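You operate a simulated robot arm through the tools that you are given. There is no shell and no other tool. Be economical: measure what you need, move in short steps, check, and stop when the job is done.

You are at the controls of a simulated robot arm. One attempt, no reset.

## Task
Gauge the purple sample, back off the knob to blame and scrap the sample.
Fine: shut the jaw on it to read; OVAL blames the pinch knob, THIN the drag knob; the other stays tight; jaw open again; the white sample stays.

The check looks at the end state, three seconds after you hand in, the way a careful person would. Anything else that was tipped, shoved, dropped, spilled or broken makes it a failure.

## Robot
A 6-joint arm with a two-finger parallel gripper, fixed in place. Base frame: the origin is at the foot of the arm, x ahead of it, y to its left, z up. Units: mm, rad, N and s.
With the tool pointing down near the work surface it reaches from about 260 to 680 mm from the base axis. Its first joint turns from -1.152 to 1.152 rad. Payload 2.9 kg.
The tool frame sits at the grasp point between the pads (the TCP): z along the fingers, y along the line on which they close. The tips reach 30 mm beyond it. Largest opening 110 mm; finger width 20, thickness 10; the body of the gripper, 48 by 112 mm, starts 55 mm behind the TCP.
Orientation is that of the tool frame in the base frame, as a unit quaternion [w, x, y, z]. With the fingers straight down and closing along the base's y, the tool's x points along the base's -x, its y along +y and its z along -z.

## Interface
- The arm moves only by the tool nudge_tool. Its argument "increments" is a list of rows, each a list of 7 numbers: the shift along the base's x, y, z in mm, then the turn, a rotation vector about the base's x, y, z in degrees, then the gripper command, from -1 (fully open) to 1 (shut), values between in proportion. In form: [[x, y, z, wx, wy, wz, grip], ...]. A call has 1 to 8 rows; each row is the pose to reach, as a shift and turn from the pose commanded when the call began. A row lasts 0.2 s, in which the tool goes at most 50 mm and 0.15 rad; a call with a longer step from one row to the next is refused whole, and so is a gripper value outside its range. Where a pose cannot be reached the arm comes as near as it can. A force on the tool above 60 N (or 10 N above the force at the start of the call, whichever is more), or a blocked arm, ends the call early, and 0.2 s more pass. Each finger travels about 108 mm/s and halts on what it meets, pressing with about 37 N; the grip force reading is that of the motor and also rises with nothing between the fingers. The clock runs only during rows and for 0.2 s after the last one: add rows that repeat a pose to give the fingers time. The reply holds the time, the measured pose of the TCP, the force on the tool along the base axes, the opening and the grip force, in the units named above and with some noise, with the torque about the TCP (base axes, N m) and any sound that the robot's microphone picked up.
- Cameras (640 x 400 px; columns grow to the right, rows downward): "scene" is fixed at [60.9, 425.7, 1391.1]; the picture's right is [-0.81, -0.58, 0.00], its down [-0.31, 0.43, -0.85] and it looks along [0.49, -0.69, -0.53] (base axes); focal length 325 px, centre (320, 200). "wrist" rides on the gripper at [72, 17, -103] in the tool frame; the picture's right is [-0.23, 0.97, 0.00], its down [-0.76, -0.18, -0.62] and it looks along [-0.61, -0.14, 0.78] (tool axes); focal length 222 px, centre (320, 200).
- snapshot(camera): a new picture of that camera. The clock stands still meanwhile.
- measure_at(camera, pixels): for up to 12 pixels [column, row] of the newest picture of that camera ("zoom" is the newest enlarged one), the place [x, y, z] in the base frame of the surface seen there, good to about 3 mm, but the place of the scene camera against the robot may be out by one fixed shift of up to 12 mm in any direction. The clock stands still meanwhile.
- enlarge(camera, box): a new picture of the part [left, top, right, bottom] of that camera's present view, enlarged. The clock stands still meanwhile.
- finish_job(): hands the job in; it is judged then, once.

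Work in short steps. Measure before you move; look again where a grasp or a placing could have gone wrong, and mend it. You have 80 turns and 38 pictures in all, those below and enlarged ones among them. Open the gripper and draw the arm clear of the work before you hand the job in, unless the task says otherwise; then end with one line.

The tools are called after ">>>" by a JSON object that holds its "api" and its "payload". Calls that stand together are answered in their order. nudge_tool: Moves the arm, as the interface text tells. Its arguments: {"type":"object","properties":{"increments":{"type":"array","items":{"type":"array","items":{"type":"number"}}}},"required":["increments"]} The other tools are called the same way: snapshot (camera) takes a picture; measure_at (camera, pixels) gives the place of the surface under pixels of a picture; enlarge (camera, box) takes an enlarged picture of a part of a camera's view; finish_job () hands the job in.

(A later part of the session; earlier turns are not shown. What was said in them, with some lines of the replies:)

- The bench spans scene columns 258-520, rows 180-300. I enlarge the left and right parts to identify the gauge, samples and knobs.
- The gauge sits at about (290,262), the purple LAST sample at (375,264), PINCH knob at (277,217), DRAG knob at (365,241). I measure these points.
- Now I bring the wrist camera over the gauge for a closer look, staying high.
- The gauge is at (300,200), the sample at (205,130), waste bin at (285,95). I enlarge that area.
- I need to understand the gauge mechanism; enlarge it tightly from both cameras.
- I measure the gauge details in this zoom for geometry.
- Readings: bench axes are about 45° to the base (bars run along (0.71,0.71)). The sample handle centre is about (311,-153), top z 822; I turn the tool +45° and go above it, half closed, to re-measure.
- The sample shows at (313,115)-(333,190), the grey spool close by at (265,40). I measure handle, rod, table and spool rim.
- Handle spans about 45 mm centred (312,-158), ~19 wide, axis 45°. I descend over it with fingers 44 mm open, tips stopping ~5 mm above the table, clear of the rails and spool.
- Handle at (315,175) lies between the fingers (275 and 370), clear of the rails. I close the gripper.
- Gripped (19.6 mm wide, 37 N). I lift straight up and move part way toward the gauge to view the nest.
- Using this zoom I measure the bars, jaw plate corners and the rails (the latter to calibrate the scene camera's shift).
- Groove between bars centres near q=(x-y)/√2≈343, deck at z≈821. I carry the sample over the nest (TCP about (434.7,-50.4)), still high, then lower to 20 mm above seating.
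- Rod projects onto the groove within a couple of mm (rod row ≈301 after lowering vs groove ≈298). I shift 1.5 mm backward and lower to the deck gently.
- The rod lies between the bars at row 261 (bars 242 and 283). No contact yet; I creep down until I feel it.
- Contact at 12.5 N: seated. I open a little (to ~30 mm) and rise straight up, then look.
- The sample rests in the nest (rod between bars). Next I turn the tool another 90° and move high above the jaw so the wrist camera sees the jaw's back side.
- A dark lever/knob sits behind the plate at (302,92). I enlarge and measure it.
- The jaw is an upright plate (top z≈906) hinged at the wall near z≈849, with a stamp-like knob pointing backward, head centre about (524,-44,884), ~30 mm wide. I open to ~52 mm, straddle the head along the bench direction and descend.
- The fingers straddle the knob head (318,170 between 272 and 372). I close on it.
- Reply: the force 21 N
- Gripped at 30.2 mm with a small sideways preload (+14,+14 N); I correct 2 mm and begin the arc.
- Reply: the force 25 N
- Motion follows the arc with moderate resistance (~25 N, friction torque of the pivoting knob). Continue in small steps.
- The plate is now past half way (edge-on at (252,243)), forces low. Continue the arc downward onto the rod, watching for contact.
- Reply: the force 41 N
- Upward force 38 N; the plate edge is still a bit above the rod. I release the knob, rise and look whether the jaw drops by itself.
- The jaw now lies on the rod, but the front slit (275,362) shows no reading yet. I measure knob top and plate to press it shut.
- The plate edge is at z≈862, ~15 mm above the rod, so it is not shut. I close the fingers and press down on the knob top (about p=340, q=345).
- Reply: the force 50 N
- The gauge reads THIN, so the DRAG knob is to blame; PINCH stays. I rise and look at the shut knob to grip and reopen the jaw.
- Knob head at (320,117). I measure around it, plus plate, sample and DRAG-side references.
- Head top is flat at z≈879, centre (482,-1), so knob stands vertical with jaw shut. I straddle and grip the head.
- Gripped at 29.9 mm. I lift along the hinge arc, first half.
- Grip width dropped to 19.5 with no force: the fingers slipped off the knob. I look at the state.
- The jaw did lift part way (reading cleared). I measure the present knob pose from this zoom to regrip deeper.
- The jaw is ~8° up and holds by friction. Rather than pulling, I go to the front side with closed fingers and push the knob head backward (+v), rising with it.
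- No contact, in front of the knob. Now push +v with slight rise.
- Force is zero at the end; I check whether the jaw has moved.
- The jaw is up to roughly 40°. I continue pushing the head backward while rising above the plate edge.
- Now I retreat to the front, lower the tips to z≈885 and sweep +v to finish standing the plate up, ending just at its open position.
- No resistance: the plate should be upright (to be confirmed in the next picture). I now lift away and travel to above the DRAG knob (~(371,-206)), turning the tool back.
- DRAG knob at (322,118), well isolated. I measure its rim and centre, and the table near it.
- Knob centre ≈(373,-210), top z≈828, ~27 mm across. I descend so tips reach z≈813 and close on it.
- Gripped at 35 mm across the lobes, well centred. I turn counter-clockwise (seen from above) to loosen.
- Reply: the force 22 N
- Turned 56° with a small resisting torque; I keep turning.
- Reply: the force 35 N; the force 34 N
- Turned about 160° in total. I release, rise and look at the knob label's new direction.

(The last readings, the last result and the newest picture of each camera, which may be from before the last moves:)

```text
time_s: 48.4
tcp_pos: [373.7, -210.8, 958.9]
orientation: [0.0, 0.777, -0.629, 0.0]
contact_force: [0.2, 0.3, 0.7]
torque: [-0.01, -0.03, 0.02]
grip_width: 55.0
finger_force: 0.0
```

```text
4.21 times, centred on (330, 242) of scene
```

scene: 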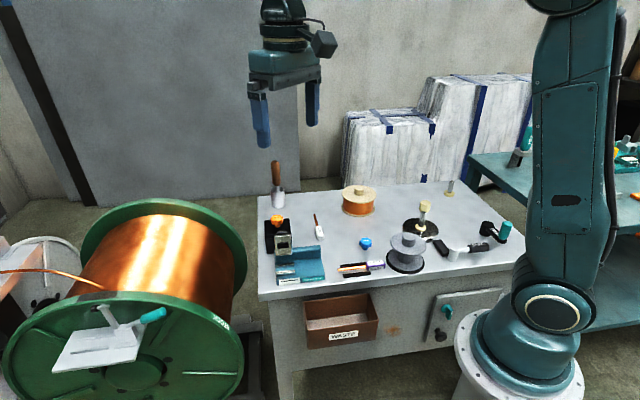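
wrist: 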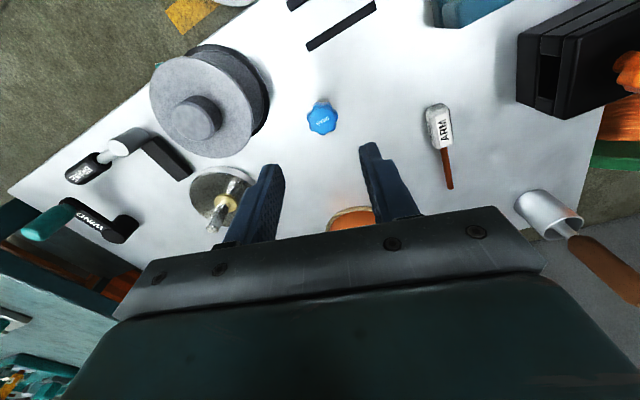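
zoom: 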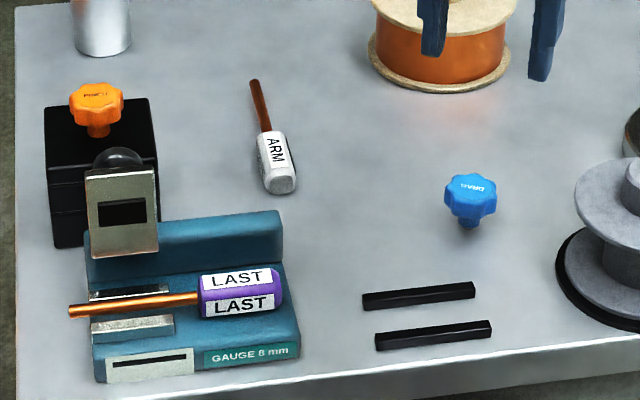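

The jaw is open again, DRAG turned ~160° (label inverted, more stem visible); PINCH untouched. Now I go back over the sample's handle (436.5,-52) with the tool at 45° yaw.

>>> {"api": "nudge_tool", "payload": {"increments": [[8, 20, 0, 0, 0, -7.2, 0.0], [16, 40, 0, 0, 0, -14.4, 0.2], [24, 60, 0, 0, 0, -21.6, 0.455], [32, 80, 0, 0, 0, -28.8, 0.455], [40, 100, 0, 0, 0, -36, 0.455], [48, 122, 0, 0, 0, -43.2, 0.455], [56, 142, 0, 0, 0, -50.4, 0.455], [62.8, 158.8, 0, 0, 0, -57, 0.455]]}}

```text
time_s: 50.2
tcp_pos: [435.6, -51.5, 958.7]
orientation: [0.0, -0.382, 0.924, 0.0]
contact_force: [-0.5, 0.5, 0.4]
torque: [0.0, -0.01, 0.0]
grip_width: 30.0
finger_force: 0.1
```

Aligned at the release pose. Descend to z≈858 and close.

>>> {"api": "nudge_tool", "payload": {"increments": [[0.3, -0.5, -40, 0, 0, 0, 0.455], [0.3, -0.5, -75, 0, 0, 0, 0.455], [0.3, -0.5, -92, 0, 0, 0, 0.455], [0.3, -0.5, -100, 0, 0, 0, 0.455], [0.3, -0.5, -100, 0, 0, 0, 0.7], [0.3, -0.5, -100, 0, 0, 0, 0.9], [0.3, -0.5, -100, 0, 0, 0, 0.9]]}}

```text
time_s: 51.8
tcp_pos: [436.6, -52.0, 859.1]
orientation: [0.001, -0.383, 0.924, -0.001]
contact_force: [0.5, -0.3, 2.3]
torque: [-0.02, -0.01, 0.03]
grip_width: 19.8
finger_force: 36.9
```

Gripped (19.8 mm). Lift clear and move over the waste bin, then look.

>>> {"api": "nudge_tool", "payload": {"increments": [[0, 0, 40, 0, 0, 0, 0.9], [0, 0, 80, 0, 0, 0, 0.9], [-30, 2, 100, 0, 0, 0, 0.9], [-70, 4, 100, 0, 0, 0, 0.9], [-105, 7, 100, 0, 0, 0, 0.9], [-132.6, 9.6, 90, 0, 0, 0, 0.9], [-132.6, 9.6, 60, 0, 0, 0, 0.9], [-132.6, 9.6, 60, 0, 0, 0, 0.9]]}}

>>> {"api": "snapshot", "payload": {"camera": "wrist"}}

```text
time_s: 53.6
tcp_pos: [304.9, -41.9, 918.8]
orientation: [-0.001, -0.382, 0.924, -0.001]
contact_force: [0.4, 0.4, -0.9]
torque: [0.02, -0.01, 0.01]
grip_width: 19.8
finger_force: 37.1
```

```text
4 pictures are left
```

wrist: 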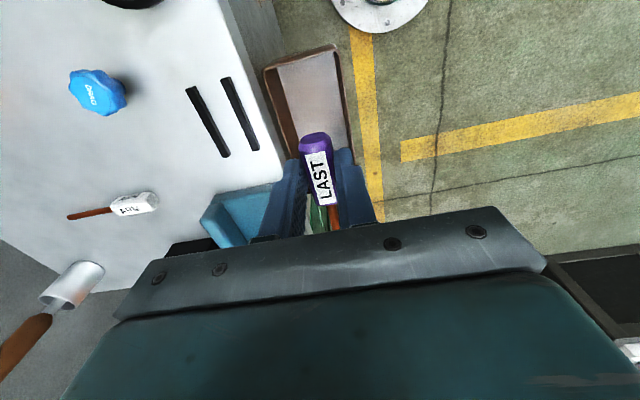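

The bin's near part is visible at (310,95). I measure its rim and floor.

>>> {"api": "measure_at", "payload": {"camera": "wrist", "pixels": [[266, 70], [337, 48], [345, 100], [349, 140], [285, 120], [310, 90], [300, 55], [330, 120], [275, 100], [262, 100], [325, 75]]}}

```text
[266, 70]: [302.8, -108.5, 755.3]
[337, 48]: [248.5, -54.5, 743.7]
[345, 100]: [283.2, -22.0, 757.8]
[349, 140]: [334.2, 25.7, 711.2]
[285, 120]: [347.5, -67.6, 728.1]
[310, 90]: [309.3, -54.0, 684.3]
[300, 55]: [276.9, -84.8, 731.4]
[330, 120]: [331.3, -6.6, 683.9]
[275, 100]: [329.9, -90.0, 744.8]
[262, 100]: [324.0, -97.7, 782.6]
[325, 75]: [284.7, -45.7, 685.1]
```

Bin interior: p 140–300, q 218–290, rim z≈756, floor 685. I lower to TCP z≈757 (gripper body stays above the bench top), the sample inside below the rim.

>>> {"api": "nudge_tool", "payload": {"increments": [[-2, -6, -40, 0, 0, 0, 0.9], [-2, -6, -80, 0, 0, 0, 0.9], [-2, -6, -115, 0, 0, 0, 0.9], [-2, -6, -140, 0, 0, 0, 0.9], [-2, -6, -155, 0, 0, 0, 0.9], [-2, -6, -162, 0, 0, 0, 0.9], [-2, -6, -162, 0, 0, 0, 0.9]]}}

>>> {"api": "snapshot", "payload": {"camera": "scene"}}

```text
time_s: 55.2
tcp_pos: [302.4, -49.8, 756.4]
orientation: [0.0, -0.383, 0.924, 0.0]
contact_force: [-0.5, -0.1, -0.5]
torque: [0.03, -0.01, 0.02]
grip_width: 19.9
finger_force: 36.7
```

```text
3 pictures are left
```

scene: 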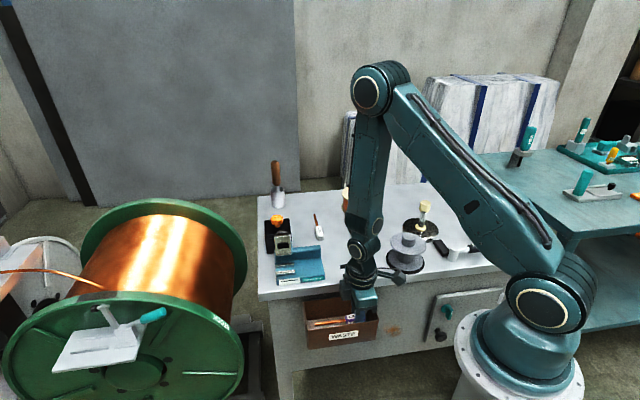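

The sample hangs inside the bin (around (335,322)) without contact. I release and rise straight up.

>>> {"api": "nudge_tool", "payload": {"increments": [[0, 0, 0, 0, 0, 0, 0.6], [0, 0, 0, 0, 0, 0, 0.4], [0, 0, 0, 0, 0, 0, 0.4], [0, 0, 30, 0, 0, 0, 0.4], [0, 0, 75, 0, 0, 0, 0.4], [0, 0, 120, 0, 0, 0, 0.4], [0, 0, 165, 0, 0, 0, 0], [0, 0, 210, 0, 0, 0, -0.5]]}}

>>> {"api": "nudge_tool", "payload": {"increments": [[20, 20, 30, 0, 0, 0, -1], [40, 40, 60, 0, 0, 0, -1], [60, 60, 90, 0, 0, 0, -1], [60, 60, 120, 0, 0, 0, -1]]}}

>>> {"api": "enlarge", "payload": {"camera": "scene", "box": [250, 190, 430, 350]}}

```text
time_s: 57.0
tcp_pos: [301.2, -48.3, 967.2]
orientation: [0.0, -0.382, 0.924, 0.0]
contact_force: [0.3, 0.4, 0.0]
torque: [0.0, 0.01, 0.0]
grip_width: 82.2
finger_force: 0.0
```

```text
time_s: 58.0
tcp_pos: [360.7, 11.3, 1087.2]
orientation: [-0.001, -0.383, 0.924, 0.0]
contact_force: [-0.6, 0.7, 0.9]
torque: [-0.03, 0.01, -0.01]
grip_width: 109.7
finger_force: 0.0
```

```text
2.50 times, centred on (340, 270) of scene
```

zoom: 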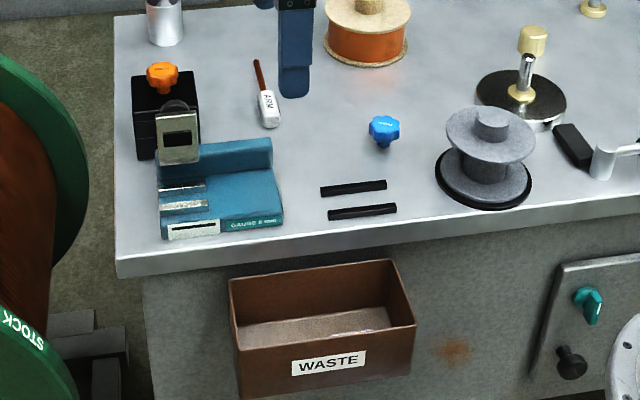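

The jaw is open, bench intact, but the sample is only a sliver at (360,333) behind the front wall; I check the bin with the wrist camera from above.

>>> {"api": "enlarge", "payload": {"camera": "wrist", "box": [240, 0, 420, 160]}}

```text
2.50 times, centred on (330, 80) of wrist
```

zoom: 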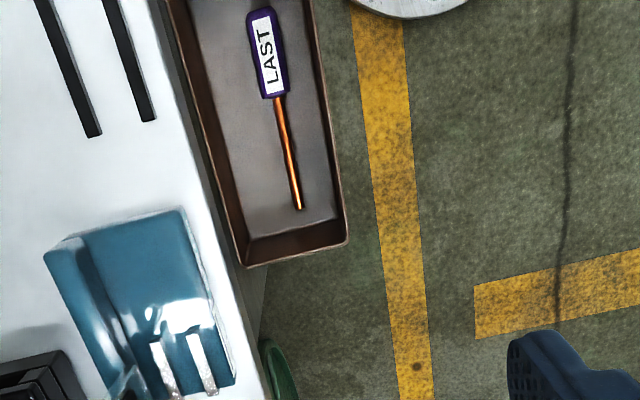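

The purple sample lies flat on the waste bin's floor, the jaw is open, DRAG is backed off, PINCH and the white sample are untouched, and the arm is clear. Handing in.

>>> {"api": "finish_job", "payload": {}}

```text
The job is handed in.
```

The purple sample read THIN, so I backed off the DRAG knob by about 160°, left PINCH tight and the white sample in place, reopened the jaw, and put the sample in the waste bin.
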